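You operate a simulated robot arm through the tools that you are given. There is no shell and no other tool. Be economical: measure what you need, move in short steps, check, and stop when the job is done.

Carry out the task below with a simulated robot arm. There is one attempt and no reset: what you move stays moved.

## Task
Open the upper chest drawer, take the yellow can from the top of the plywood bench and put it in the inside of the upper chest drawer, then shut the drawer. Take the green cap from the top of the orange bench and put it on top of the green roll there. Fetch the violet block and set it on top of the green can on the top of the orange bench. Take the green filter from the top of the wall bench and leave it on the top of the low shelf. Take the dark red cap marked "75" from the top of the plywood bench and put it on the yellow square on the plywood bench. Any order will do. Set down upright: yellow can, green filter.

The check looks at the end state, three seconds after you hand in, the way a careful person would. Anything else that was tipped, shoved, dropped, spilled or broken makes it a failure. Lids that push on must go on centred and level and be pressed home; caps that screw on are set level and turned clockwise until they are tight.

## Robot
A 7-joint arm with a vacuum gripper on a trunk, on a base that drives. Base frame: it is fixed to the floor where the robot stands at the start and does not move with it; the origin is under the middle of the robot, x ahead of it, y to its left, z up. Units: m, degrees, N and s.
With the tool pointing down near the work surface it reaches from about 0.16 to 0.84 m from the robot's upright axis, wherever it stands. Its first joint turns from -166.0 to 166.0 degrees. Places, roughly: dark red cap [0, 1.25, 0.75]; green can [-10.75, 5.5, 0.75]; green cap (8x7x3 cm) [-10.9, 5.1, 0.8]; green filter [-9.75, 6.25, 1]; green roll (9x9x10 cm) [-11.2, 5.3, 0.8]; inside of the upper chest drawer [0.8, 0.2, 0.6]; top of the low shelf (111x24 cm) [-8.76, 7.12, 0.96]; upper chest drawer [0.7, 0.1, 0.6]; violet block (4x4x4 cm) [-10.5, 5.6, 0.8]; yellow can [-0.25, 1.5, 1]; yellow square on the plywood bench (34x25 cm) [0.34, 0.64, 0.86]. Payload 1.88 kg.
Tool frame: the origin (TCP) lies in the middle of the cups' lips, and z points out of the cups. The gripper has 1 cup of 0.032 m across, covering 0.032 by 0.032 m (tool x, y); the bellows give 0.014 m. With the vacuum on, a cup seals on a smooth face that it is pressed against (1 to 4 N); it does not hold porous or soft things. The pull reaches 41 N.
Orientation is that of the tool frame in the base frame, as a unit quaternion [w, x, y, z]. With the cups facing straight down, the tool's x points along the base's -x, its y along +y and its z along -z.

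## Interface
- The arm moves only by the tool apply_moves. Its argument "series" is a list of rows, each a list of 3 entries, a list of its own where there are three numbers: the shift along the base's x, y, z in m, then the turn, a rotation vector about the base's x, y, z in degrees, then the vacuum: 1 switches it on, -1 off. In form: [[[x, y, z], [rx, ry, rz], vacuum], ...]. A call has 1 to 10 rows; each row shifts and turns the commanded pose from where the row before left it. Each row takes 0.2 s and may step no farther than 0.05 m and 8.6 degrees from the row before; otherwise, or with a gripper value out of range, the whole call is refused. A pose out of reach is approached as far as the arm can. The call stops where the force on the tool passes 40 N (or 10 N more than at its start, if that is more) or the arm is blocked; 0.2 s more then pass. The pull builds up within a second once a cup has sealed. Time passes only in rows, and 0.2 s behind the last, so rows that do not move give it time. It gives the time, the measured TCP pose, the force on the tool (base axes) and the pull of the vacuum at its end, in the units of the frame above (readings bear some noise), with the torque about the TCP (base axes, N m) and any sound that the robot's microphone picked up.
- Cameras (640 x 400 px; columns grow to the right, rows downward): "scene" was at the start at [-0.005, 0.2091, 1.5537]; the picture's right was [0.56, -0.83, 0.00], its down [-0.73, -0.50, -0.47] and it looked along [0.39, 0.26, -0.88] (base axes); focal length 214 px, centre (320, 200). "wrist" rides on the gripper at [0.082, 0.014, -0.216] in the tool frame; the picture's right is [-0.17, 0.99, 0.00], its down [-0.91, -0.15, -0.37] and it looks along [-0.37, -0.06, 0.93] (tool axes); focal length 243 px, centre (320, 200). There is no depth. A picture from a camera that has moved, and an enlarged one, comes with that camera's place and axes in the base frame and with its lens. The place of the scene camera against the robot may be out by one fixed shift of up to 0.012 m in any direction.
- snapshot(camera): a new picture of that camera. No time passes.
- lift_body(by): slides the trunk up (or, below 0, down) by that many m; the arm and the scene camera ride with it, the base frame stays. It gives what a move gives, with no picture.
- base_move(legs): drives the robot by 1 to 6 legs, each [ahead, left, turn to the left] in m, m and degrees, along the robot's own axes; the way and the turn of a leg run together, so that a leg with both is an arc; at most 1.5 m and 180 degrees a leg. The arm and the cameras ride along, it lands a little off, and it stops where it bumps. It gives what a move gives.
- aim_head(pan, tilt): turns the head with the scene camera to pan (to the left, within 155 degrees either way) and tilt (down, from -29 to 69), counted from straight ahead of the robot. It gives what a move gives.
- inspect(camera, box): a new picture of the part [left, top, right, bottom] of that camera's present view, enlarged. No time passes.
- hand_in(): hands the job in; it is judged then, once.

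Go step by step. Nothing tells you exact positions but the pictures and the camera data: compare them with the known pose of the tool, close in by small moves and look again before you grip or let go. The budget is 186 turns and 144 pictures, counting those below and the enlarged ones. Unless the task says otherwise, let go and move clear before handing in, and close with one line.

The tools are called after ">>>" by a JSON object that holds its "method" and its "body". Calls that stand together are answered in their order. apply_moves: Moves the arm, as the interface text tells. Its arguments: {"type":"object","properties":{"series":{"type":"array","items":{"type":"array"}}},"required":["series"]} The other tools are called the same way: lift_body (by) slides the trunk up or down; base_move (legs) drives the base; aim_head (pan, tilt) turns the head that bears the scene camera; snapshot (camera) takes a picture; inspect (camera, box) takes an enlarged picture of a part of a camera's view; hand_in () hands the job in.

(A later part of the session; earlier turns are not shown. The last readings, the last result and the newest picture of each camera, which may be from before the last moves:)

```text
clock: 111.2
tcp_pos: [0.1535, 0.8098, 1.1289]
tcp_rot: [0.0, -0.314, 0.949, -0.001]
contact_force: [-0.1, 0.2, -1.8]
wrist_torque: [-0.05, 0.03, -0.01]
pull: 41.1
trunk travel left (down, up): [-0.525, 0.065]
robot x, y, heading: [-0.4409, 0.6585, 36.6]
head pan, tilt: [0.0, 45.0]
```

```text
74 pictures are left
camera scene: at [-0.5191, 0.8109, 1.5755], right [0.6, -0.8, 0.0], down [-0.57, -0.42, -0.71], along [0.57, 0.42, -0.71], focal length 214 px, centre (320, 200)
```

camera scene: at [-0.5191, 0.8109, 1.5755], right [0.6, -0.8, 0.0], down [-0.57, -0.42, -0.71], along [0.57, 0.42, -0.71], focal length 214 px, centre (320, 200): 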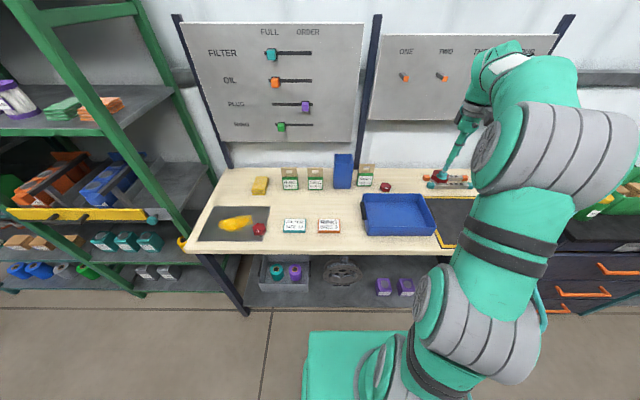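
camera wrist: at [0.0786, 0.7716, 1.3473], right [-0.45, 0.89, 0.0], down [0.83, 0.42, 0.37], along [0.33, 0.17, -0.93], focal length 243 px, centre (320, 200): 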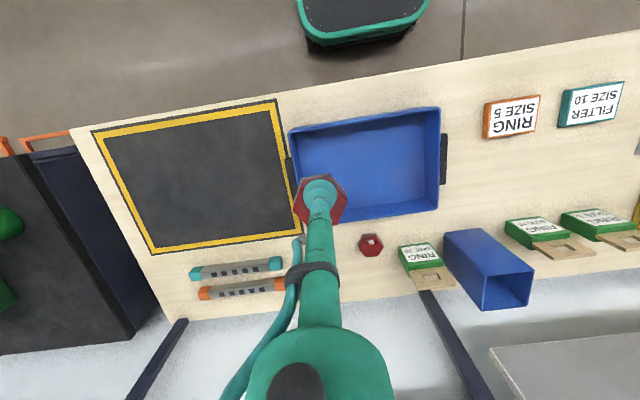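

>>> {"method": "apply_moves", "body": {"series": [[[0.0294, -0.033, 0], [0, 0, 0], 1], [[0.0294, -0.033, 0], [0, 0, 0], 1], [[0.0294, -0.033, 0], [0, 0, 0], 1], [[0.0294, -0.033, 0], [0, 0, 0], 1], [[0.0294, -0.033, 0], [0, 0, 0], 1], [[0, 0, -0.045], [0, 0, 0], 1], [[0, 0, -0.045], [0, 0, 0], 1], [[0, 0, -0.045], [0, 0, 0], 1], [[0, 0, -0.045], [0, 0, 0], 1], [[0, 0, -0.03], [0, 0, 0], 1]]}}

>>> {"method": "snapshot", "body": {"camera": "wrist"}}

```text
clock: 113.3
tcp_pos: [0.3005, 0.6456, 0.9179]
tcp_rot: [-0.001, -0.313, 0.95, -0.001]
contact_force: [-0.3, 0.1, -3.0]
wrist_torque: [-0.01, 0.04, -0.01]
pull: 40.3
trunk travel left (down, up): [-0.525, 0.065]
robot x, y, heading: [-0.4465, 0.6616, 36.7]
head pan, tilt: [0.0, 45.0]
```

```text
73 pictures are left
camera wrist: at [0.2248, 0.608, 1.1354], right [-0.45, 0.89, 0.0], down [0.83, 0.42, 0.37], along [0.33, 0.17, -0.93], focal length 243 px, centre (320, 200)
```

wrist: 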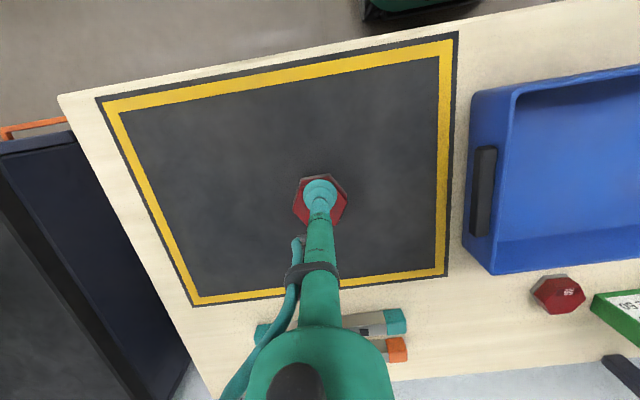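

The cap is well inside the square. Lower gently.

>>> {"method": "apply_moves", "body": {"series": [[[0, 0, -0.015], [0, 0, 0], 1], [[0, 0, -0.008], [0, 0, 0], 1], [[0, 0, -0.004], [0, 0, 0], 1], [[0, 0, -0.004], [0, 0, 0], 1]]}}

```text
clock: 114.3
tcp_pos: [0.2995, 0.6463, 0.8867]
tcp_rot: [-0.001, -0.313, 0.95, -0.001]
contact_force: [0.7, 0.2, -2.3]
wrist_torque: [0.01, -0.01, -0.01]
pull: 40.2
trunk travel left (down, up): [-0.525, 0.065]
robot x, y, heading: [-0.4407, 0.6558, 36.5]
head pan, tilt: [0.0, 45.0]
```

>>> {"method": "apply_moves", "body": {"series": [[[0, 0, -0.003], [0, 0, 0], 1], [[0, 0, -0.002], [0, 0, 0], 1]]}}

```text
clock: 115.0
tcp_pos: [0.299, 0.6456, 0.8848]
tcp_rot: [0.001, -0.313, 0.95, -0.001]
contact_force: [-2.4, -0.9, 5.7]
wrist_torque: [0.1, -0.04, -0.03]
pull: 41.1
trunk travel left (down, up): [-0.525, 0.065]
robot x, y, heading: [-0.4421, 0.6557, 36.2]
head pan, tilt: [0.0, 45.0]
```

Down. Release and rise.

>>> {"method": "apply_moves", "body": {"series": [[[0, 0, 0.002], [0, 0, 0], -1], [[0, 0, 0], [0, 0, 0], -1], [[0, 0, 0], [0, 0, 0], -1], [[0, 0, 0.004], [0, 0, 0], -1], [[0, 0, 0.02], [0, 0, 0], -1], [[0, 0, 0.04], [0, 0, 0], -1], [[0, 0, 0.04], [0, 0, 0], -1], [[-0.03, 0, 0.03], [0, 0, 0], -1], [[-0.03, 0, 0.03], [0, 0, 0], -1], [[-0.03, 0, 0.03], [0, 0, 0], -1]]}}

>>> {"method": "snapshot", "body": {"camera": "wrist"}}

```text
clock: 117.2
tcp_pos: [0.2097, 0.6452, 1.0798]
tcp_rot: [-0.001, -0.315, 0.949, -0.002]
contact_force: [-0.7, -0.4, 0.4]
wrist_torque: [0.01, 0.03, 0.0]
pull: 0.1
trunk travel left (down, up): [-0.525, 0.065]
robot x, y, heading: [-0.4444, 0.654, 36.5]
head pan, tilt: [0.0, 45.0]
```

```text
72 pictures are left
camera wrist: at [0.1346, 0.6071, 1.2973], right [-0.45, 0.89, 0.0], down [0.83, 0.42, 0.37], along [0.33, 0.17, -0.93], focal length 243 px, centre (320, 200)
```

wrist: 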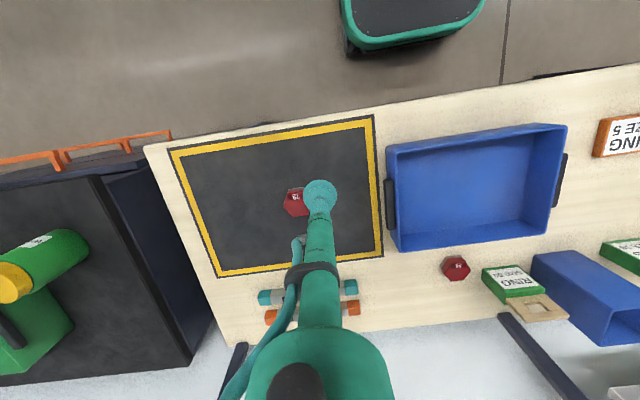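

The "75" cap lies in the yellow square. I retract the arm, back into the aisle, and turn along it to see the way to the orange bench.

>>> {"method": "apply_moves", "body": {"series": [[[-0.0365, 0.0275, 0.012], [0, 0, 0], -1], [[-0.0365, 0.0275, 0.012], [0, 0, 0], -1], [[-0.0365, 0.0275, 0.012], [0, 0, 0], -1], [[-0.0365, 0.0275, 0.012], [0, 0, 0], -1], [[-0.0365, 0.0275, 0.012], [0, 0, 0], -1], [[-0.0365, 0.0275, 0.012], [0, 0, 0], -1], [[-0.0365, 0.0275, 0.012], [0, 0, 0], -1], [[-0.0365, 0.0275, 0.012], [0, 0, 0], -1], [[-0.0365, 0.0275, 0.012], [0, 0, 0], -1]]}}

>>> {"method": "base_move", "body": {"legs": [[-0.5, 0, 0], [0, 0, 90]]}}

>>> {"method": "aim_head", "body": {"pan": 0, "tilt": 15}}

>>> {"method": "snapshot", "body": {"camera": "scene"}}

```text
clock: 119.2
tcp_pos: [-0.119, 0.892, 1.1863]
tcp_rot: [-0.001, -0.313, 0.95, -0.001]
contact_force: [0.5, 0.1, -0.4]
wrist_torque: [0.01, 0.01, -0.02]
pull: 0.0
trunk travel left (down, up): [-0.525, 0.065]
robot x, y, heading: [-0.4421, 0.6576, 36.9]
head pan, tilt: [0.0, 45.0]
```

```text
clock: 125.9
tcp_pos: [-1.0799, 0.6775, 1.1868]
tcp_rot: [-0.001, 0.895, -0.446, 0.001]
contact_force: [-0.5, 0.2, -0.1]
wrist_torque: [0.01, -0.03, -0.02]
pull: 0.1
trunk travel left (down, up): [-0.525, 0.065]
robot x, y, heading: [-0.842, 0.3598, 127.4]
head pan, tilt: [0.0, 45.0]
```

```text
clock: 126.9
tcp_pos: [-1.0802, 0.6791, 1.1865]
tcp_rot: [-0.001, 0.895, -0.445, 0.002]
contact_force: [0.5, 0.8, -0.1]
wrist_torque: [-0.02, -0.04, -0.01]
pull: 0.1
trunk travel left (down, up): [-0.525, 0.065]
robot x, y, heading: [-0.8426, 0.3623, 127.2]
head pan, tilt: [0.0, 15.0]
```

```text
71 pictures are left
camera scene: at [-0.9909, 0.2962, 1.6222], right [0.8, 0.6, 0.0], down [0.16, -0.21, -0.97], along [-0.58, 0.77, -0.26], focal length 214 px, centre (320, 200)
```

scene: 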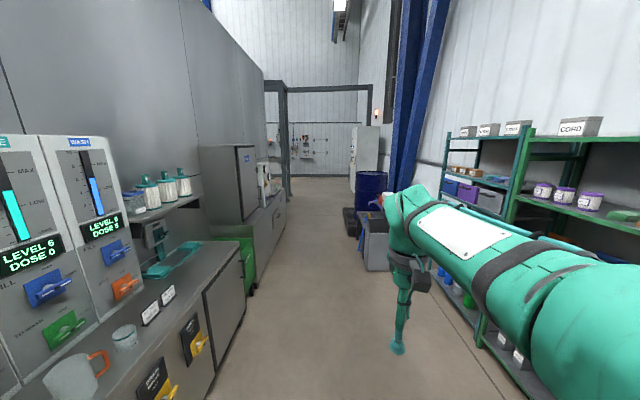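

The way ahead passes between a green bin and a trolley, toward an opening. I drive ahead, slightly left to be centred.

>>> {"method": "base_move", "body": {"legs": [[0.8, 0.27, 0], [1.5, 0, 0], [1.2, 0, 0]]}}

>>> {"method": "snapshot", "body": {"camera": "scene"}}

```text
clock: 144.1
tcp_pos: [-3.3635, 3.3476, 1.1846]
tcp_rot: [-0.001, 0.889, -0.458, 0.001]
contact_force: [-0.5, -0.3, 0.5]
wrist_torque: [-0.02, 0.01, 0.02]
pull: 0.1
trunk travel left (down, up): [-0.525, 0.065]
robot x, y, heading: [-3.1327, 3.0216, 125.4]
head pan, tilt: [0.0, 15.0]
```

```text
70 pictures are left
camera scene: at [-3.2846, 2.9645, 1.6223], right [0.81, 0.58, 0.0], down [0.15, -0.21, -0.97], along [-0.56, 0.79, -0.26], focal length 214 px, centre (320, 200)
```

scene: 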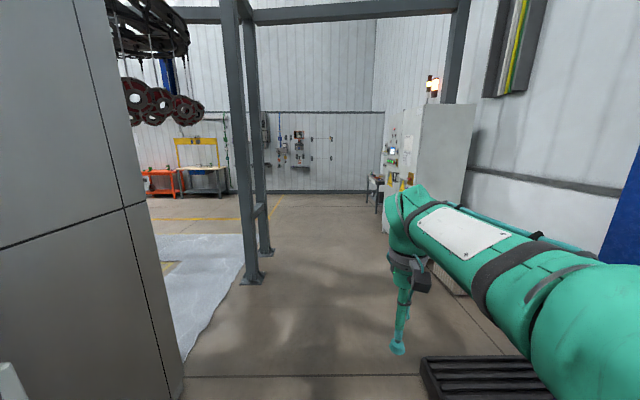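

Beyond the frame posts the orange and wall benches are visible on the far left. I drive straight on past the posts, then turn left.

>>> {"method": "base_move", "body": {"legs": [[1.4, 0, 0], [1.4, 0, 0], [0, 0, 54]]}}

>>> {"method": "snapshot", "body": {"camera": "scene"}}

```text
clock: 160.0
tcp_pos: [-5.1413, 5.2909, 1.1867]
tcp_rot: [-0.001, 1.0, -0.001, 0.001]
contact_force: [-0.2, -0.5, -0.6]
wrist_torque: [-0.01, 0.03, 0.02]
pull: 0.1
trunk travel left (down, up): [-0.525, 0.065]
robot x, y, heading: [-4.7466, 5.2893, 179.9]
head pan, tilt: [0.0, 15.0]
```

```text
69 pictures are left
camera scene: at [-4.7756, 5.1334, 1.6223], right [0.0, 1.0, 0.0], down [0.26, 0.0, -0.97], along [-0.97, 0.0, -0.26], focal length 214 px, centre (320, 200)
```

scene: 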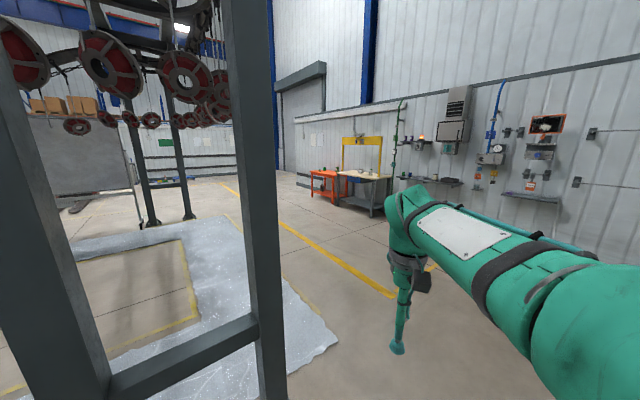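

A post stands close on the left; I sidestep right 0.45 m then drive ahead, staying off the plastic sheet.

>>> {"method": "base_move", "body": {"legs": [[0, -0.45, 0], [1.4, 0, 0], [1.4, 0, 0], [0.8, 0, 0]]}}

>>> {"method": "snapshot", "body": {"camera": "scene"}}

```text
clock: 179.8
tcp_pos: [-8.7415, 5.6621, 1.1863]
tcp_rot: [-0.002, 1.0, 0.015, 0.002]
contact_force: [-0.3, -0.3, 0.0]
wrist_torque: [-0.03, 0.01, -0.01]
pull: 0.1
trunk travel left (down, up): [-0.525, 0.065]
robot x, y, heading: [-8.3416, 5.6723, -178.4]
head pan, tilt: [0.0, 15.0]
```

```text
68 pictures are left
camera scene: at [-8.3706, 5.5158, 1.6223], right [-0.03, 1.0, 0.0], down [0.26, 0.01, -0.97], along [-0.97, -0.03, -0.26], focal length 214 px, centre (320, 200)
```

scene: 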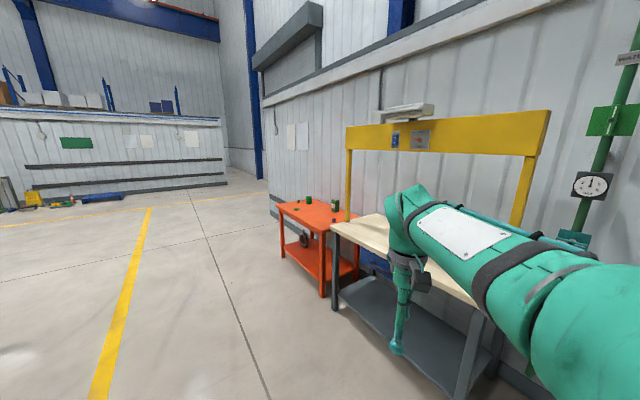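

The orange bench and the wooden wall bench are ahead on the right. I look at them more closely.

>>> {"method": "aim_head", "body": {"pan": -35, "tilt": 25}}

>>> {"method": "snapshot", "body": {"camera": "scene"}}

>>> {"method": "aim_head", "body": {"pan": -90, "tilt": 30}}

>>> {"method": "snapshot", "body": {"camera": "scene"}}

```text
clock: 180.8
tcp_pos: [-8.7411, 5.6626, 1.1864]
tcp_rot: [0.0, 1.0, 0.014, 0.0]
contact_force: [0.4, 0.8, 1.1]
wrist_torque: [0.03, 0.0, 0.0]
pull: 0.1
trunk travel left (down, up): [-0.525, 0.065]
robot x, y, heading: [-8.3433, 5.6704, -178.3]
head pan, tilt: [-35.0, 25.0]
```

```text
67 pictures are left
camera scene: at [-8.3542, 5.5691, 1.6061], right [0.55, 0.84, 0.0], down [0.35, -0.23, -0.91], along [-0.76, 0.5, -0.42], focal length 214 px, centre (320, 200)
```

scene: 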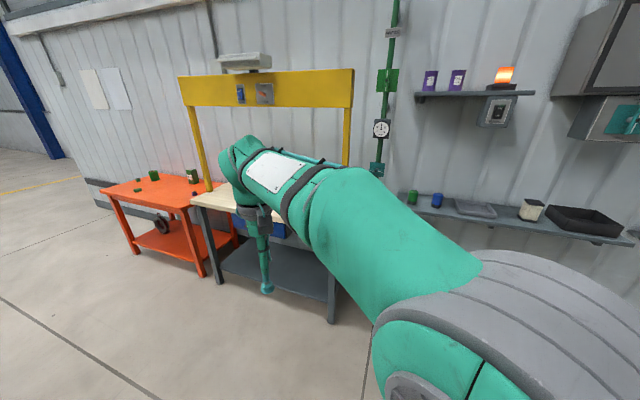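

```text
clock: 182.0
tcp_pos: [-8.7418, 5.6626, 1.1861]
tcp_rot: [0.0, 1.0, 0.014, 0.001]
contact_force: [0.0, 0.7, -0.1]
wrist_torque: [0.01, 0.02, 0.02]
pull: 0.0
trunk travel left (down, up): [-0.525, 0.065]
robot x, y, heading: [-8.3419, 5.6733, -178.5]
head pan, tilt: [-90.0, 30.0]
```

```text
66 pictures are left
camera scene: at [-8.2799, 5.6089, 1.5981], right [1.0, 0.03, 0.0], down [0.02, -0.5, -0.87], along [-0.03, 0.87, -0.5], focal length 214 px, centre (320, 200)
```

scene: 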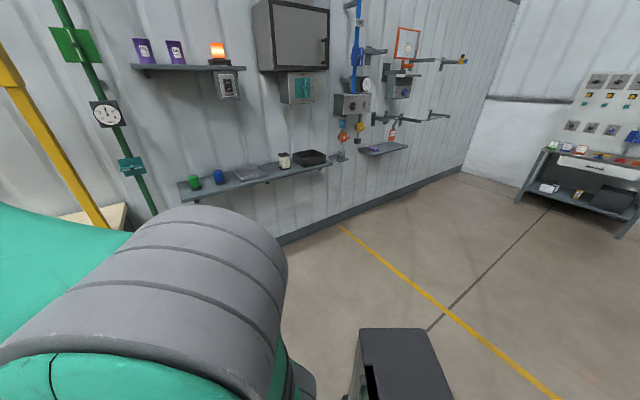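

The low shelf runs along the wall (about 20.6° direction). I turn to face the wall and slide left toward the wall bench.

>>> {"method": "base_move", "body": {"legs": [[0, 0, -71], [0, 0.75, 0]]}}

>>> {"method": "aim_head", "body": {"pan": 20, "tilt": 40}}

>>> {"method": "snapshot", "body": {"camera": "scene"}}

>>> {"method": "snapshot", "body": {"camera": "wrist"}}

```text
clock: 189.2
tcp_pos: [-9.1823, 5.7843, 1.1864]
tcp_rot: [-0.001, 0.821, -0.571, 0.001]
contact_force: [-0.1, -0.3, 0.0]
wrist_torque: [0.0, -0.01, 0.01]
pull: 0.1
trunk travel left (down, up): [-0.525, 0.065]
robot x, y, heading: [-9.0462, 5.4128, 110.8]
head pan, tilt: [-90.0, 30.0]
```

```text
clock: 191.1
tcp_pos: [-9.1822, 5.7837, 1.1874]
tcp_rot: [0.0, 0.821, -0.571, 0.001]
contact_force: [-0.3, -0.3, 0.6]
wrist_torque: [0.03, 0.0, -0.01]
pull: 0.2
trunk travel left (down, up): [-0.525, 0.065]
robot x, y, heading: [-9.0468, 5.4107, 110.3]
head pan, tilt: [20.0, 40.0]
```

```text
65 pictures are left
camera scene: at [-9.232, 5.3706, 1.5827], right [0.76, 0.65, 0.0], down [0.42, -0.49, -0.77], along [-0.5, 0.58, -0.64], focal length 214 px, centre (320, 200)
```

scene: 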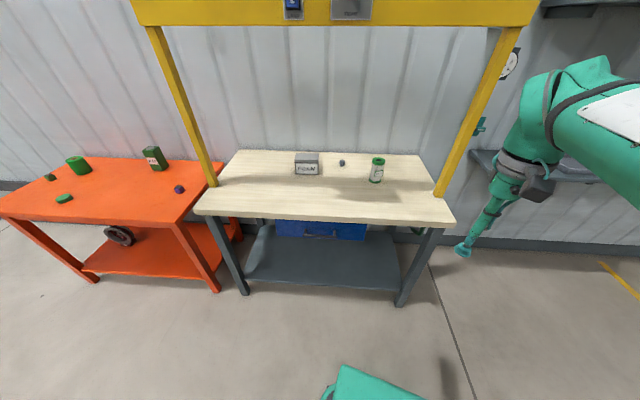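

```text
64 pictures are left
camera wrist: at [-9.1681, 5.702, 1.4035], right [-0.98, -0.19, 0.0], down [-0.18, 0.91, 0.37], along [-0.07, 0.37, -0.93], focal length 243 px, centre (320, 200)
```

wrist: 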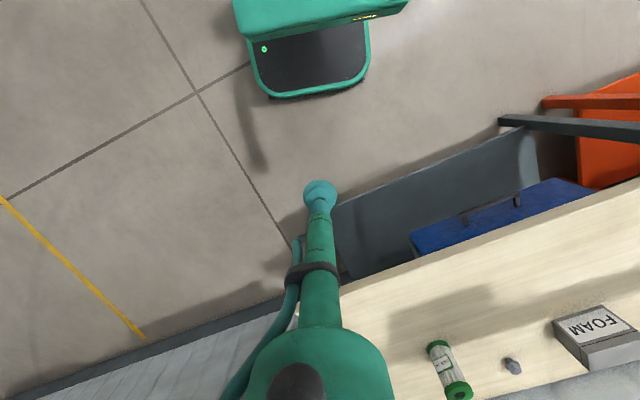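

The green filter is the upright cylinder with green caps near the right of the wall bench. Zooming for detail.

>>> {"method": "inspect", "body": {"camera": "scene", "box": [280, 130, 440, 230]}}

>>> {"method": "inspect", "body": {"camera": "scene", "box": [0, 130, 220, 230]}}

```text
4.00 times, centred on (360, 180) of scene
camera zoom: at [-9.232, 5.3706, 1.5827], right [0.76, 0.65, 0.0], down [0.42, -0.49, -0.77], along [-0.5, 0.58, -0.64], focal length 858 px, centre (160, 280)
```

zoom: 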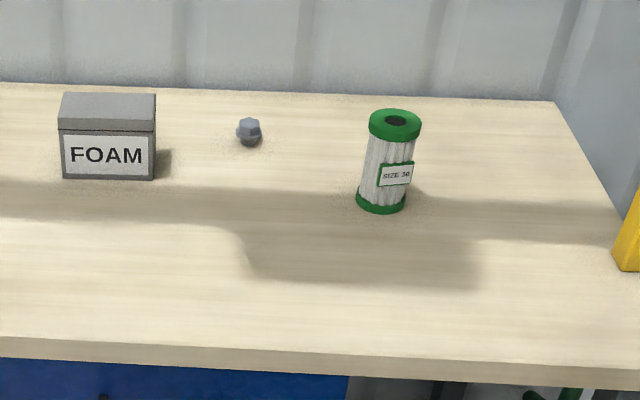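

```text
2.91 times, centred on (110, 180) of scene
camera zoom: at [-9.232, 5.3706, 1.5827], right [0.76, 0.65, 0.0], down [0.42, -0.49, -0.77], along [-0.5, 0.58, -0.64], focal length 624 px, centre (931, 258)
```

zoom: 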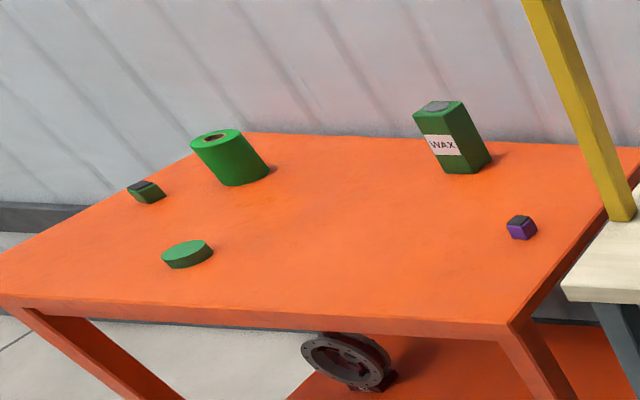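

The filter's top has a central hole; the label on its side may be the grip surface. I move the base closer and bring the wrist camera in for a better look.

>>> {"method": "base_move", "body": {"legs": [[0.3, 0.0, 0]]}}

>>> {"method": "apply_moves", "body": {"series": [[[-0.045, 0.01, 0], [0, 0, 0], -1], [[-0.045, 0.01, 0], [0, 0, 0], -1], [[-0.045, 0.01, 0], [0, 0, 0], -1], [[-0.045, 0.01, 0], [0, 0, 0], -1], [[-0.045, 0.01, 0], [0, 0, 0], -1]]}}

>>> {"method": "snapshot", "body": {"camera": "wrist"}}

>>> {"method": "aim_head", "body": {"pan": 10, "tilt": 45}}

>>> {"method": "snapshot", "body": {"camera": "scene"}}

```text
clock: 193.1
tcp_pos: [-9.286, 6.0637, 1.1866]
tcp_rot: [0.0, 0.822, -0.57, 0.001]
contact_force: [0.0, 0.5, -0.1]
wrist_torque: [0.0, 0.03, 0.02]
pull: 0.0
trunk travel left (down, up): [-0.525, 0.065]
robot x, y, heading: [-9.1488, 5.6909, 110.5]
head pan, tilt: [20.0, 40.0]
```

```text
clock: 194.3
tcp_pos: [-9.5141, 6.1136, 1.186]
tcp_rot: [-0.001, 0.821, -0.571, 0.002]
contact_force: [-0.1, -0.6, 0.0]
wrist_torque: [-0.03, 0.01, 0.01]
pull: 0.0
trunk travel left (down, up): [-0.525, 0.065]
robot x, y, heading: [-9.1484, 5.6864, 110.2]
head pan, tilt: [20.0, 40.0]
```

```text
61 pictures are left
camera wrist: at [-9.4992, 6.0316, 1.4033], right [-0.98, -0.19, 0.0], down [-0.18, 0.91, 0.37], along [-0.07, 0.37, -0.93], focal length 243 px, centre (320, 200)
```

wrist: 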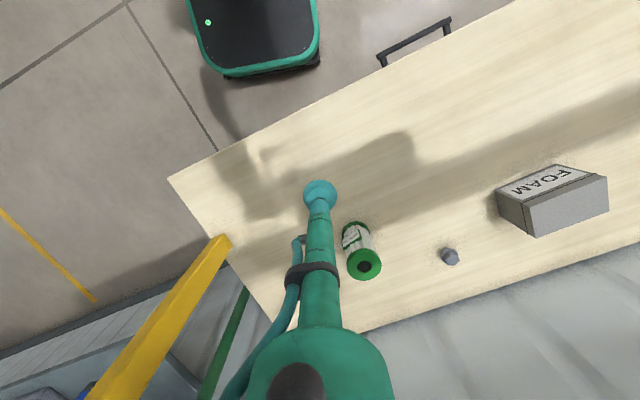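

```text
clock: 195.0
tcp_pos: [-9.5116, 6.1139, 1.1862]
tcp_rot: [0.0, 0.822, -0.57, 0.001]
contact_force: [0.0, -0.7, 0.5]
wrist_torque: [0.0, -0.02, 0.03]
pull: 0.1
trunk travel left (down, up): [-0.525, 0.065]
robot x, y, heading: [-9.1516, 5.6921, 110.3]
head pan, tilt: [10.0, 45.0]
```

```text
60 pictures are left
camera scene: at [-9.3222, 5.6555, 1.5755], right [0.86, 0.51, 0.0], down [0.36, -0.61, -0.71], along [-0.36, 0.61, -0.71], focal length 214 px, centre (320, 200)
```

scene: 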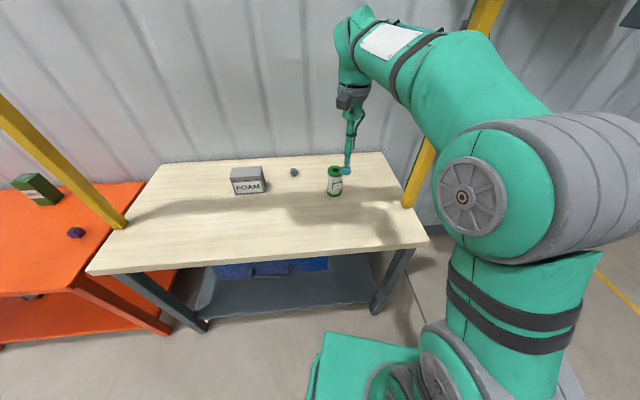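

>>> {"method": "inspect", "body": {"camera": "scene", "box": [310, 150, 370, 205]}}

>>> {"method": "inspect", "body": {"camera": "wrist", "box": [320, 200, 400, 290]}}

```text
7.27 times, centred on (340, 178) of scene
camera zoom: at [-9.3222, 5.6555, 1.5755], right [0.86, 0.51, 0.0], down [0.36, -0.61, -0.71], along [-0.36, 0.61, -0.71], focal length 1560 px, centre (174, 364)
```

zoom: 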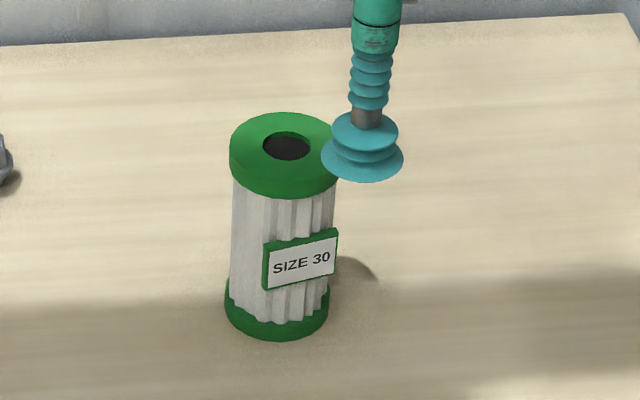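

```text
4.44 times, centred on (360, 245) of wrist
camera zoom: at [-9.4979, 6.0313, 1.4036], right [-0.98, -0.19, 0.0], down [-0.18, 0.91, 0.37], along [-0.07, 0.37, -0.93], focal length 1078 px, centre (142, 0)
```

zoom: 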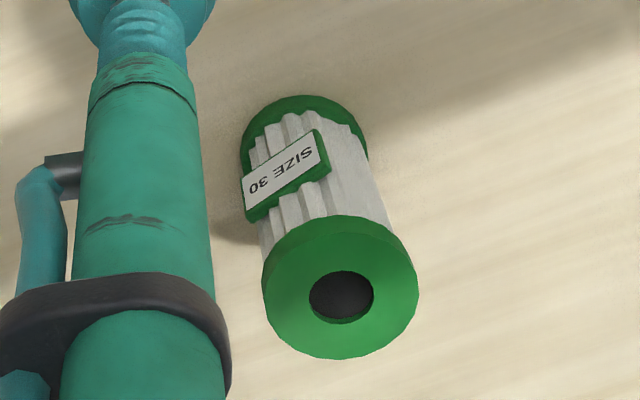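

The filter's "SIZE 30" tag is a flat plate (~5×4 cm) facing about -42°, centre near (-9.617, 6.29, 0.94): that is the grip face. I'll first roll the tool so its camera will sit above when horizontal, and retreat a bit.

>>> {"method": "apply_moves", "body": {"series": [[[0.02, -0.015, 0], [0, 0, -8.46], -1], [[0.02, -0.015, 0], [0, 0, -8.46], -1], [[0.02, -0.015, 0], [0, 0, -8.46], -1], [[0.02, -0.015, 0], [0, 0, -8.46], -1], [[0, 0, 0], [0, 0, -8.46], -1], [[0, 0, 0], [0, 0, -8.46], -1], [[0, 0, 0], [0, 0, -8.46], -1], [[0, 0, 0], [0, 0, -8.46], -1], [[0, 0, 0], [0, 0, -8.46], -1]]}}

>>> {"method": "apply_moves", "body": {"series": [[[0, 0, 0], [0, 0, -8.46], -1], [[0, 0, 0], [0, 0, -8.46], -1], [[0, 0, 0], [0, 0, -8.46], -1], [[0, 0, 0], [0, 0, -8.46], -1], [[0, 0, 0], [0, 0, -8.46], -1], [[0, 0, 0], [0, 0, -8.46], -1], [[0, 0, 0], [0, 0, -8.46], -1], [[0, 0, 0], [0, 0, -8.46], -1], [[0, 0, 0], [0, 0, -8.46], -1]]}}

```text
clock: 197.0
tcp_pos: [-9.4316, 6.0541, 1.186]
tcp_rot: [0.0, -0.294, 0.956, -0.001]
contact_force: [0.2, 0.5, -0.3]
wrist_torque: [0.03, 0.0, 0.01]
pull: 0.1
trunk travel left (down, up): [-0.525, 0.065]
robot x, y, heading: [-9.1511, 5.6921, 110.6]
head pan, tilt: [10.0, 45.0]
```

```text
clock: 199.0
tcp_pos: [-9.4328, 6.0537, 1.1865]
tcp_rot: [-0.002, 0.358, 0.934, -0.001]
contact_force: [0.2, 0.1, -0.8]
wrist_torque: [0.01, 0.02, 0.0]
pull: 0.2
trunk travel left (down, up): [-0.525, 0.065]
robot x, y, heading: [-9.1547, 5.6941, 110.3]
head pan, tilt: [10.0, 45.0]
```

>>> {"method": "apply_moves", "body": {"series": [[[-0.005, 0.008, -0.015], [5.47, 6.08, 0], -1], [[-0.005, 0.008, -0.015], [5.47, 6.08, 0], -1], [[-0.005, 0.008, -0.015], [5.47, 6.08, 0], -1], [[-0.005, 0.008, -0.015], [5.47, 6.08, 0], -1], [[-0.005, 0.008, -0.015], [5.47, 6.08, 0], -1], [[-0.005, 0.008, -0.015], [5.47, 6.08, 0], -1], [[-0.005, 0.008, -0.015], [5.47, 6.08, 0], -1], [[-0.005, 0.008, -0.015], [5.47, 6.08, 0], -1], [[-0.005, 0.008, -0.015], [5.47, 6.08, 0], -1], [[-0.005, 0.008, -0.015], [5.47, 6.08, 0], -1]]}}

>>> {"method": "snapshot", "body": {"camera": "wrist"}}

>>> {"method": "snapshot", "body": {"camera": "scene"}}

```text
clock: 200.4
tcp_pos: [-9.4804, 6.0795, 1.01]
tcp_rot: [-0.311, 0.311, 0.894, 0.086]
contact_force: [0.3, 0.3, 0.5]
wrist_torque: [0.03, 0.01, 0.02]
pull: 0.0
trunk travel left (down, up): [-0.525, 0.065]
robot x, y, heading: [-9.1508, 5.6914, 110.5]
head pan, tilt: [10.0, 45.0]
stopped in row 7: the arm was blocked; the commanded pose is now the measured one
```

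```text
57 pictures are left
camera wrist: at [-9.4154, 6.0566, 1.2319], right [0.7, 0.7, -0.14], down [0.65, -0.71, -0.25], along [-0.28, 0.09, -0.96], focal length 243 px, centre (320, 200)
```

wrist: 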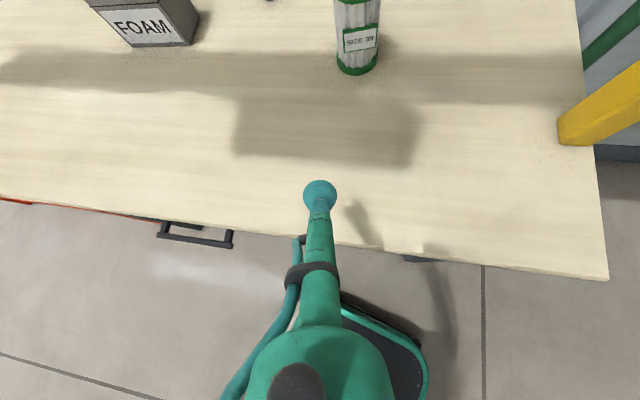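

```text
56 pictures are left
camera scene: at [-9.3222, 5.6555, 1.5704], right [0.86, 0.51, 0.0], down [0.36, -0.61, -0.71], along [-0.36, 0.61, -0.71], focal length 214 px, centre (320, 200)
```

scene: 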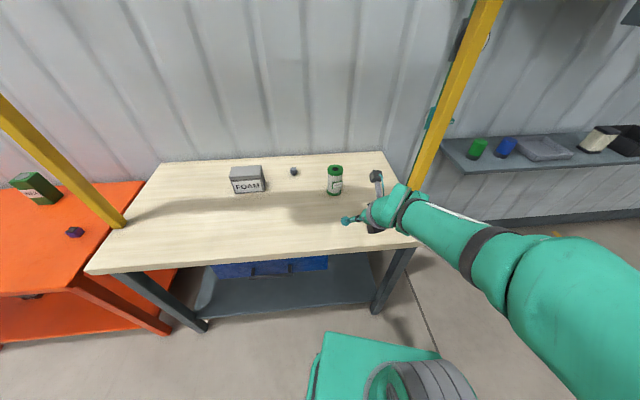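

The arm got blocked in this rolled configuration. I undo the tilt, and instead roll so the camera sits sideways.

>>> {"method": "apply_moves", "body": {"series": [[[0.006, -0.005, 0.02], [-5.2, -5.78, 0], -1], [[0.006, -0.005, 0.025], [-5.2, -5.78, 0], -1], [[0.006, -0.005, 0.03], [-5.2, -5.78, 0], -1], [[0.006, -0.005, 0.03], [-5.2, -5.78, 0], -1], [[0.006, -0.005, 0.03], [-4.6, -5.1, 0], -1], [[0, 0, 0.03], [0, 0, 8.18], -1], [[0, 0, 0.01], [0, 0, 8.18], -1], [[0, 0, 0], [0, 0, 8.18], -1], [[0, 0, 0], [0, 0, 8.18], -1], [[0, 0, 0], [0, 0, 8.18], -1]]}}

>>> {"method": "apply_moves", "body": {"series": [[[0, 0, 0], [0, 0, 8.18], -1], [[0, 0, 0], [0, 0, 8.18], -1], [[0, 0, 0], [0, 0, 8.18], -1], [[0, 0, 0], [0, 0, 8.18], -1], [[0, 0, 0], [0, 0, 8.18], -1], [[0, 0, 0], [0, 0, 8.18], -1]]}}

>>> {"method": "snapshot", "body": {"camera": "scene"}}

```text
clock: 202.6
tcp_pos: [-9.4509, 6.0541, 1.19]
tcp_rot: [0.002, -0.01, 0.999, -0.038]
contact_force: [0.4, 0.5, -0.7]
wrist_torque: [0.03, 0.0, -0.02]
pull: 0.0
trunk travel left (down, up): [-0.525, 0.065]
robot x, y, heading: [-9.1522, 5.6914, 110.3]
head pan, tilt: [10.0, 45.0]
```

```text
clock: 204.0
tcp_pos: [-9.4495, 6.0542, 1.1903]
tcp_rot: [0.018, -0.424, 0.905, -0.034]
contact_force: [-0.6, 0.2, 0.7]
wrist_torque: [0.02, 0.0, -0.03]
pull: 0.0
trunk travel left (down, up): [-0.525, 0.065]
robot x, y, heading: [-9.1485, 5.6913, 110.5]
head pan, tilt: [10.0, 45.0]
```

```text
55 pictures are left
camera scene: at [-9.3222, 5.6555, 1.5755], right [0.86, 0.51, 0.0], down [0.36, -0.61, -0.71], along [-0.36, 0.61, -0.71], focal length 214 px, centre (320, 200)
```

scene: 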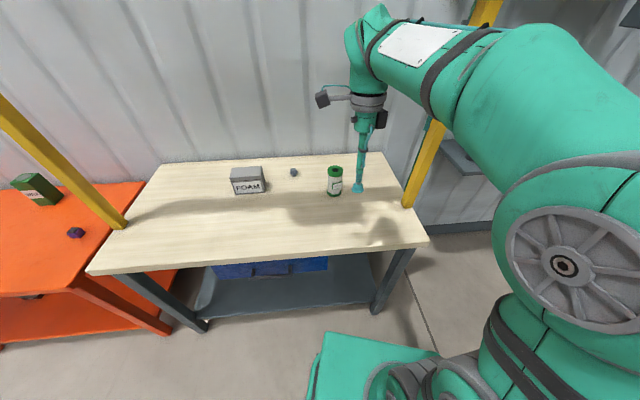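

>>> {"method": "apply_moves", "body": {"series": [[[0, 0, -0.01], [5.69, 6.32, 0], -1], [[0, 0, -0.01], [5.69, 6.32, 0], -1], [[0, 0, -0.01], [5.69, 6.32, 0], -1], [[0, 0, -0.01], [5.69, 6.32, 0], -1], [[0, 0, -0.01], [5.69, 6.32, 0], -1], [[0, 0, -0.01], [5.69, 6.32, 0], -1], [[0, 0, -0.01], [5.69, 6.32, 0], -1], [[0, 0, -0.01], [5.69, 6.32, 0], -1]]}}

>>> {"method": "snapshot", "body": {"camera": "scene"}}

```text
clock: 205.4
tcp_pos: [-9.4656, 6.0437, 1.0413]
tcp_rot: [-0.133, -0.415, 0.864, 0.252]
contact_force: [0.0, -0.1, 0.3]
wrist_torque: [0.0, -0.04, 0.05]
pull: 0.1
trunk travel left (down, up): [-0.525, 0.065]
robot x, y, heading: [-9.1488, 5.6882, 110.4]
head pan, tilt: [10.0, 45.0]
stopped in row 7: the arm was blocked; the commanded pose is now the measured one
```

```text
54 pictures are left
camera scene: at [-9.3226, 5.656, 1.5715], right [0.86, 0.51, 0.0], down [0.36, -0.61, -0.71], along [-0.36, 0.61, -0.71], focal length 214 px, centre (320, 200)
```

scene: 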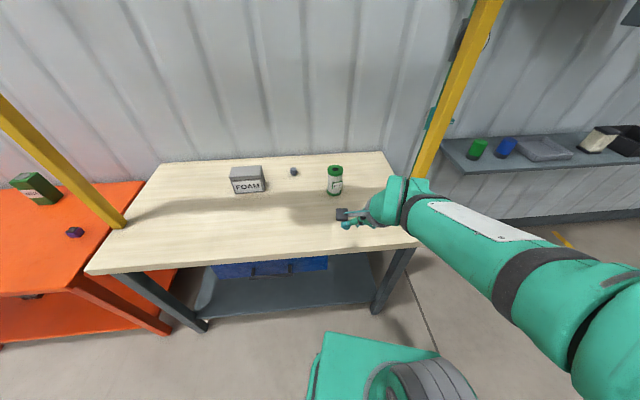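

The wrist was folding too close to the robot. I undo, back the base off 0.15 m, and tilt while reaching outward as I did at the drawer.

>>> {"method": "apply_moves", "body": {"series": [[[0, 0, 0.03], [-5.5, -6.15, 0], -1], [[0, 0, 0.03], [-5.5, -6.15, 0], -1], [[0, 0, 0.03], [-5.5, -6.15, 0], -1], [[0, 0, 0.03], [-5.5, -6.15, 0], -1], [[0, 0, 0.02], [0, 0, 0], -1]]}}

>>> {"method": "base_move", "body": {"legs": [[-0.17, -0.08, 0]]}}

>>> {"method": "snapshot", "body": {"camera": "scene"}}

```text
clock: 206.6
tcp_pos: [-9.4632, 6.0427, 1.1879]
tcp_rot: [-0.024, -0.425, 0.905, -0.007]
contact_force: [-0.6, -0.6, -0.4]
wrist_torque: [-0.04, -0.03, 0.02]
pull: 0.1
trunk travel left (down, up): [-0.525, 0.065]
robot x, y, heading: [-9.1508, 5.6876, 110.3]
head pan, tilt: [10.0, 45.0]
```

```text
clock: 208.2
tcp_pos: [-9.3311, 5.913, 1.1901]
tcp_rot: [-0.024, -0.426, 0.904, -0.006]
contact_force: [-0.5, 0.1, -0.7]
wrist_torque: [0.05, 0.0, -0.04]
pull: 0.1
trunk travel left (down, up): [-0.525, 0.065]
robot x, y, heading: [-9.0151, 5.5611, 110.2]
head pan, tilt: [10.0, 45.0]
```

```text
53 pictures are left
camera scene: at [-9.189, 5.5251, 1.5755], right [0.86, 0.51, 0.0], down [0.36, -0.61, -0.71], along [-0.36, 0.61, -0.71], focal length 214 px, centre (320, 200)
```

scene: 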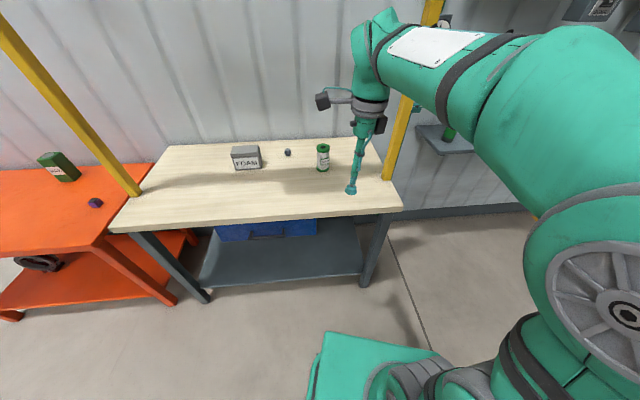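

>>> {"method": "apply_moves", "body": {"series": [[[-0.0197, 0.0297, -0.01], [5.69, 6.32, 0], -1], [[-0.0197, 0.0297, -0.01], [5.69, 6.32, 0], -1], [[-0.0197, 0.0297, -0.02], [5.69, 6.32, 0], -1], [[-0.0197, 0.0297, -0.02], [5.69, 6.32, 0], -1], [[-0.0197, 0.0297, -0.02], [5.69, 6.32, 0], -1], [[-0.0197, 0.0297, -0.02], [5.69, 6.32, 0], -1], [[-0.0197, 0.0297, -0.02], [5.69, 6.32, 0], -1], [[-0.0197, 0.0297, -0.02], [5.69, 6.32, 0], -1]]}}

>>> {"method": "snapshot", "body": {"camera": "scene"}}

>>> {"method": "snapshot", "body": {"camera": "wrist"}}

```text
clock: 210.2
tcp_pos: [-9.4967, 6.1623, 1.1576]
tcp_rot: [-0.184, -0.441, 0.673, 0.565]
contact_force: [-0.6, -0.6, -0.2]
wrist_torque: [0.11, 0.08, -0.06]
pull: 0.1
trunk travel left (down, up): [-0.525, 0.065]
robot x, y, heading: [-9.0163, 5.5604, 110.3]
head pan, tilt: [10.0, 45.0]
stopped in row 8: the arm was blocked; the commanded pose is now the measured one
```

```text
52 pictures are left
camera scene: at [-9.1878, 5.5233, 1.5762], right [0.86, 0.51, 0.0], down [0.36, -0.61, -0.71], along [-0.36, 0.61, -0.71], focal length 214 px, centre (320, 200)
```

scene: 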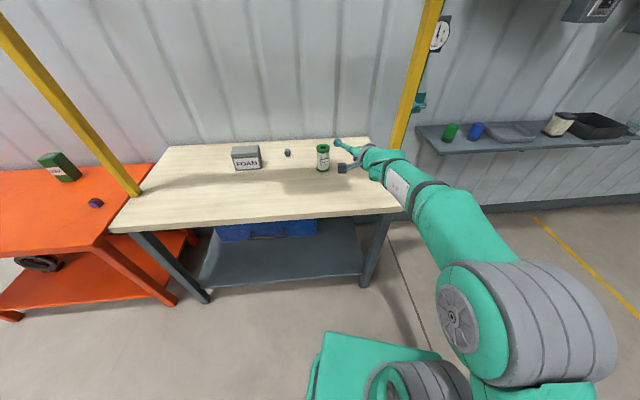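

```text
51 pictures are left
camera wrist: at [-9.3862, 5.9666, 1.2142], right [-0.29, 0.11, 0.95], down [0.84, 0.51, 0.2], along [-0.47, 0.85, -0.24], focal length 243 px, centre (320, 200)
```

wrist: 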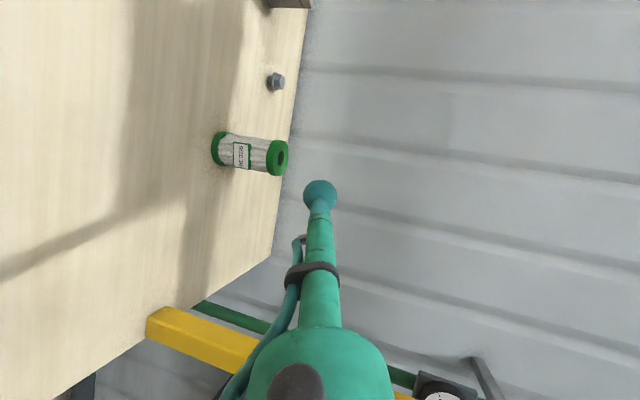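

Now the tool is nearly horizontal toward the filter. I try to continue from here in small steps.

>>> {"method": "apply_moves", "body": {"series": [[[0.0, 0.0, -0.03], [0, 0, 0], -1], [[0.0, 0.0, -0.03], [0, 0, 0], -1], [[0.0, 0.0, -0.03], [0, 0, 0], -1]]}}

>>> {"method": "snapshot", "body": {"camera": "scene"}}

```text
clock: 211.0
tcp_pos: [-9.4972, 6.1617, 1.0673]
tcp_rot: [-0.185, -0.443, 0.673, 0.563]
contact_force: [0.7, 0.3, -0.3]
wrist_torque: [-0.02, -0.04, 0.03]
pull: 0.0
trunk travel left (down, up): [-0.525, 0.065]
robot x, y, heading: [-9.0195, 5.5603, 110.4]
head pan, tilt: [10.0, 45.0]
```

```text
50 pictures are left
camera scene: at [-9.1891, 5.5251, 1.5802], right [0.86, 0.51, 0.0], down [0.36, -0.61, -0.71], along [-0.36, 0.61, -0.71], focal length 214 px, centre (320, 200)
```

scene: 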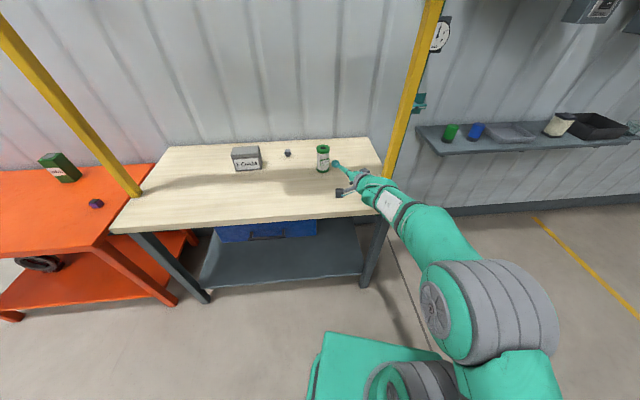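

>>> {"method": "apply_moves", "body": {"series": [[[0.0, 0.0, -0.03], [1.5, 1.67, -0.75], -1], [[0.0, 0.0, -0.03], [1.5, 1.67, -0.75], -1], [[0.0, 0.0, -0.03], [1.5, 1.67, -0.75], -1], [[0.0, 0.0, -0.025], [1.5, 1.67, -0.75], -1]]}}

>>> {"method": "inspect", "body": {"camera": "scene", "box": [290, 120, 410, 220]}}

>>> {"method": "snapshot", "body": {"camera": "wrist"}}

```text
clock: 212.0
tcp_pos: [-9.4969, 6.1629, 0.9477]
tcp_rot: [-0.185, -0.398, 0.644, 0.627]
contact_force: [-0.3, 0.6, -0.4]
wrist_torque: [-0.01, 0.01, -0.03]
pull: 0.2
trunk travel left (down, up): [-0.525, 0.065]
robot x, y, heading: [-9.018, 5.5581, 110.2]
head pan, tilt: [10.0, 45.0]
```

```text
4.00 times, centred on (350, 170) of scene
camera zoom: at [-9.1892, 5.5253, 1.5755], right [0.86, 0.51, 0.0], down [0.36, -0.61, -0.71], along [-0.36, 0.61, -0.71], focal length 858 px, centre (200, 320)
```

zoom: 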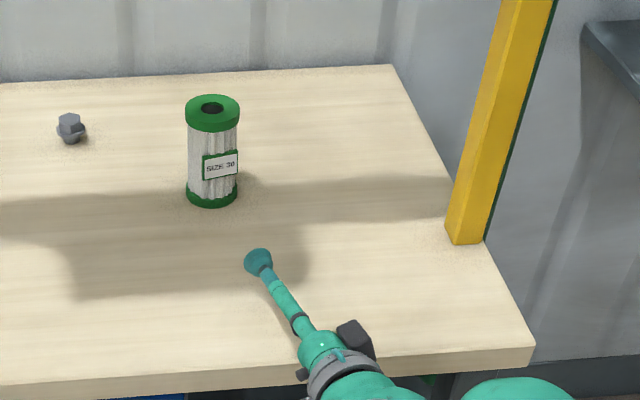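

```text
48 pictures are left
camera wrist: at [-9.3929, 5.9566, 0.9719], right [-0.18, 0.02, 0.98], down [0.88, 0.45, 0.15], along [-0.44, 0.89, -0.1], focal length 243 px, centre (320, 200)
```

wrist: 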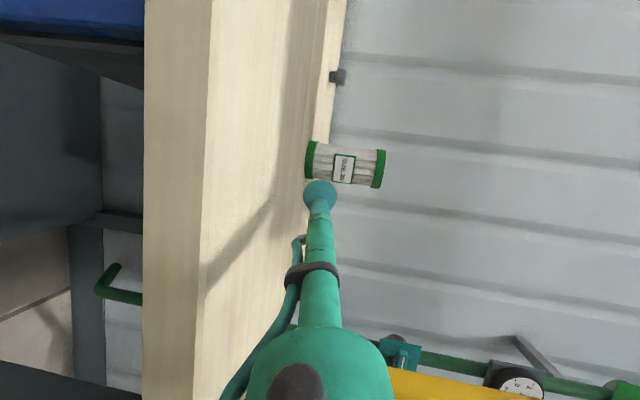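

The tag is at about (-9.605, 6.27, 0.963), 0.15 m ahead of the cup. I level a bit more, align and close in.

>>> {"method": "apply_moves", "body": {"series": [[[0.0047, 0.0052, 0.016], [1.5, 1.64, 0], -1], [[-0.026, 0.0234, 0], [1.5, 1.64, 0], -1], [[-0.026, 0.0234, 0], [0, 0, 0], -1], [[-0.022, 0.02, 0], [0, 0, 0], -1]]}}

>>> {"method": "inspect", "body": {"camera": "scene", "box": [290, 120, 390, 200]}}

>>> {"method": "inspect", "body": {"camera": "wrist", "box": [260, 120, 420, 230]}}

```text
clock: 213.0
tcp_pos: [-9.5669, 6.2348, 0.9631]
tcp_rot: [-0.192, -0.387, 0.621, 0.655]
contact_force: [0.6, -0.2, 0.5]
wrist_torque: [-0.02, -0.01, 0.01]
pull: 0.0
trunk travel left (down, up): [-0.525, 0.065]
robot x, y, heading: [-9.0158, 5.5608, 110.3]
head pan, tilt: [10.0, 45.0]
```

```text
5.00 times, centred on (340, 160) of scene
camera zoom: at [-9.1892, 5.5253, 1.5755], right [0.86, 0.51, 0.0], down [0.36, -0.61, -0.71], along [-0.36, 0.61, -0.71], focal length 1072 px, centre (220, 400)
```

zoom: 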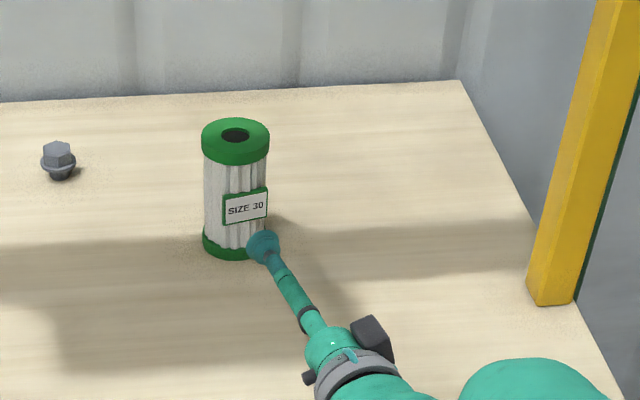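

```text
3.64 times, centred on (340, 175) of wrist
camera zoom: at [-9.4616, 6.028, 0.9705], right [-0.12, -0.03, 0.99], down [0.89, 0.44, 0.12], along [-0.44, 0.9, -0.03], focal length 882 px, centre (247, 291)
```

zoom: 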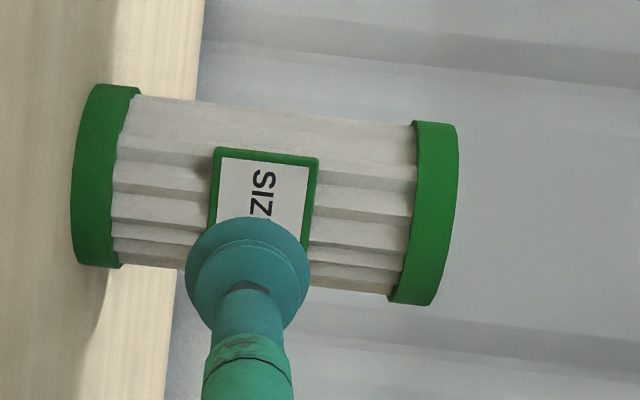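

Alignment is good; about 5 cm to go. Advance with vacuum on.

>>> {"method": "apply_moves", "body": {"series": [[[-0.0169, 0.0114, 0.001], [0, 0, 0], 1], [[-0.0111, 0.01, 0], [0, 0, 0], 1], [[-0.003, 0.0027, 0], [0, 0, 0], 1]]}}

>>> {"method": "inspect", "body": {"camera": "scene", "box": [290, 120, 390, 200]}}

```text
clock: 213.8
tcp_pos: [-9.5981, 6.2596, 0.9636]
tcp_rot: [-0.193, -0.386, 0.622, 0.653]
contact_force: [-0.3, -0.2, 0.5]
wrist_torque: [0.01, 0.01, -0.01]
pull: 0.0
trunk travel left (down, up): [-0.525, 0.065]
robot x, y, heading: [-9.0193, 5.5624, 110.4]
head pan, tilt: [10.0, 45.0]
```

```text
5.00 times, centred on (340, 160) of scene
camera zoom: at [-9.1894, 5.5255, 1.5755], right [0.86, 0.51, 0.0], down [0.36, -0.61, -0.71], along [-0.36, 0.61, -0.71], focal length 1072 px, centre (220, 400)
```

zoom: 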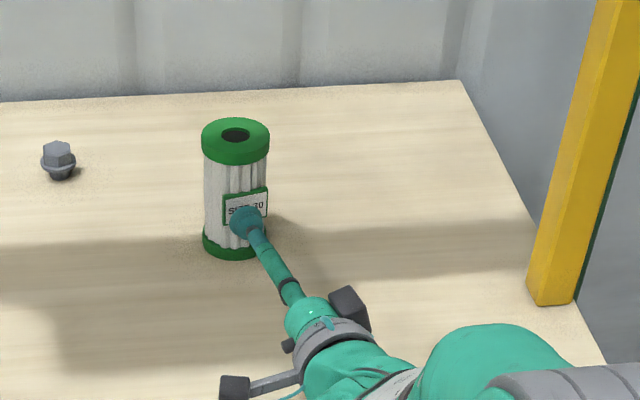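

>>> {"method": "apply_moves", "body": {"series": [[[-0.0005, 0.007, 0.004], [0, 0, 0], 1], [[-0.0037, 0.0033, 0], [0, 0, 0], 1]]}}

```text
clock: 214.4
tcp_pos: [-9.602, 6.2677, 0.9679]
tcp_rot: [-0.193, -0.386, 0.621, 0.654]
contact_force: [0.1, -0.2, 0.1]
wrist_torque: [0.02, -0.01, 0.01]
pull: 0.0
trunk travel left (down, up): [-0.525, 0.065]
robot x, y, heading: [-9.0169, 5.5609, 110.4]
head pan, tilt: [10.0, 45.0]
```

>>> {"method": "apply_moves", "body": {"series": [[[-0.0037, 0.0033, 0], [0, 0, 0], 1], [[-0.003, 0.0027, 0], [0, 0, 0], 1]]}}

>>> {"method": "inspect", "body": {"camera": "wrist", "box": [260, 120, 420, 230]}}

```text
clock: 215.0
tcp_pos: [-9.6095, 6.2747, 0.9664]
tcp_rot: [-0.192, -0.386, 0.622, 0.654]
contact_force: [0.3, 0.1, -0.3]
wrist_torque: [-0.09, -0.09, -0.01]
pull: 34.0
trunk travel left (down, up): [-0.525, 0.065]
robot x, y, heading: [-9.0171, 5.5606, 110.4]
head pan, tilt: [10.0, 45.0]
```

```text
3.64 times, centred on (340, 175) of wrist
camera zoom: at [-9.504, 6.0686, 0.9757], right [-0.12, -0.03, 0.99], down [0.89, 0.44, 0.12], along [-0.44, 0.9, -0.03], focal length 882 px, centre (247, 291)
```

zoom: 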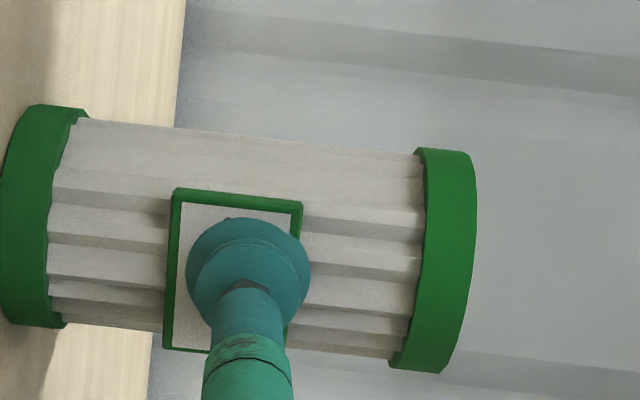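

Sealed on the tag. Lift gently.

>>> {"method": "apply_moves", "body": {"series": [[[0, 0, 0], [0, 0, 0], 1], [[0, 0, 0.004], [0, 0, 0], 1], [[0, 0, 0.008], [0, 0, 0], 1], [[0, 0, 0.015], [0, 0, 0], 1], [[0, 0, 0.025], [0, 0, 0], 1], [[0, 0, 0.03], [0, 0, 0], 1]]}}

>>> {"method": "inspect", "body": {"camera": "scene", "box": [270, 90, 410, 200]}}

```text
clock: 216.4
tcp_pos: [-9.6088, 6.2732, 1.0492]
tcp_rot: [-0.192, -0.386, 0.622, 0.654]
contact_force: [1.0, 0.2, -2.3]
wrist_torque: [0.02, -0.04, 0.04]
pull: 40.7
trunk travel left (down, up): [-0.525, 0.065]
robot x, y, heading: [-9.0152, 5.5593, 110.4]
head pan, tilt: [10.0, 45.0]
```

```text
3.64 times, centred on (340, 145) of scene
camera zoom: at [-9.1892, 5.5254, 1.5754], right [0.86, 0.51, 0.0], down [0.36, -0.61, -0.71], along [-0.36, 0.61, -0.71], focal length 780 px, centre (247, 400)
```

zoom: 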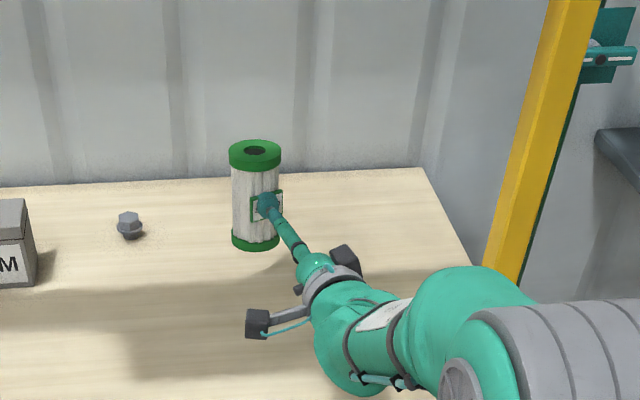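

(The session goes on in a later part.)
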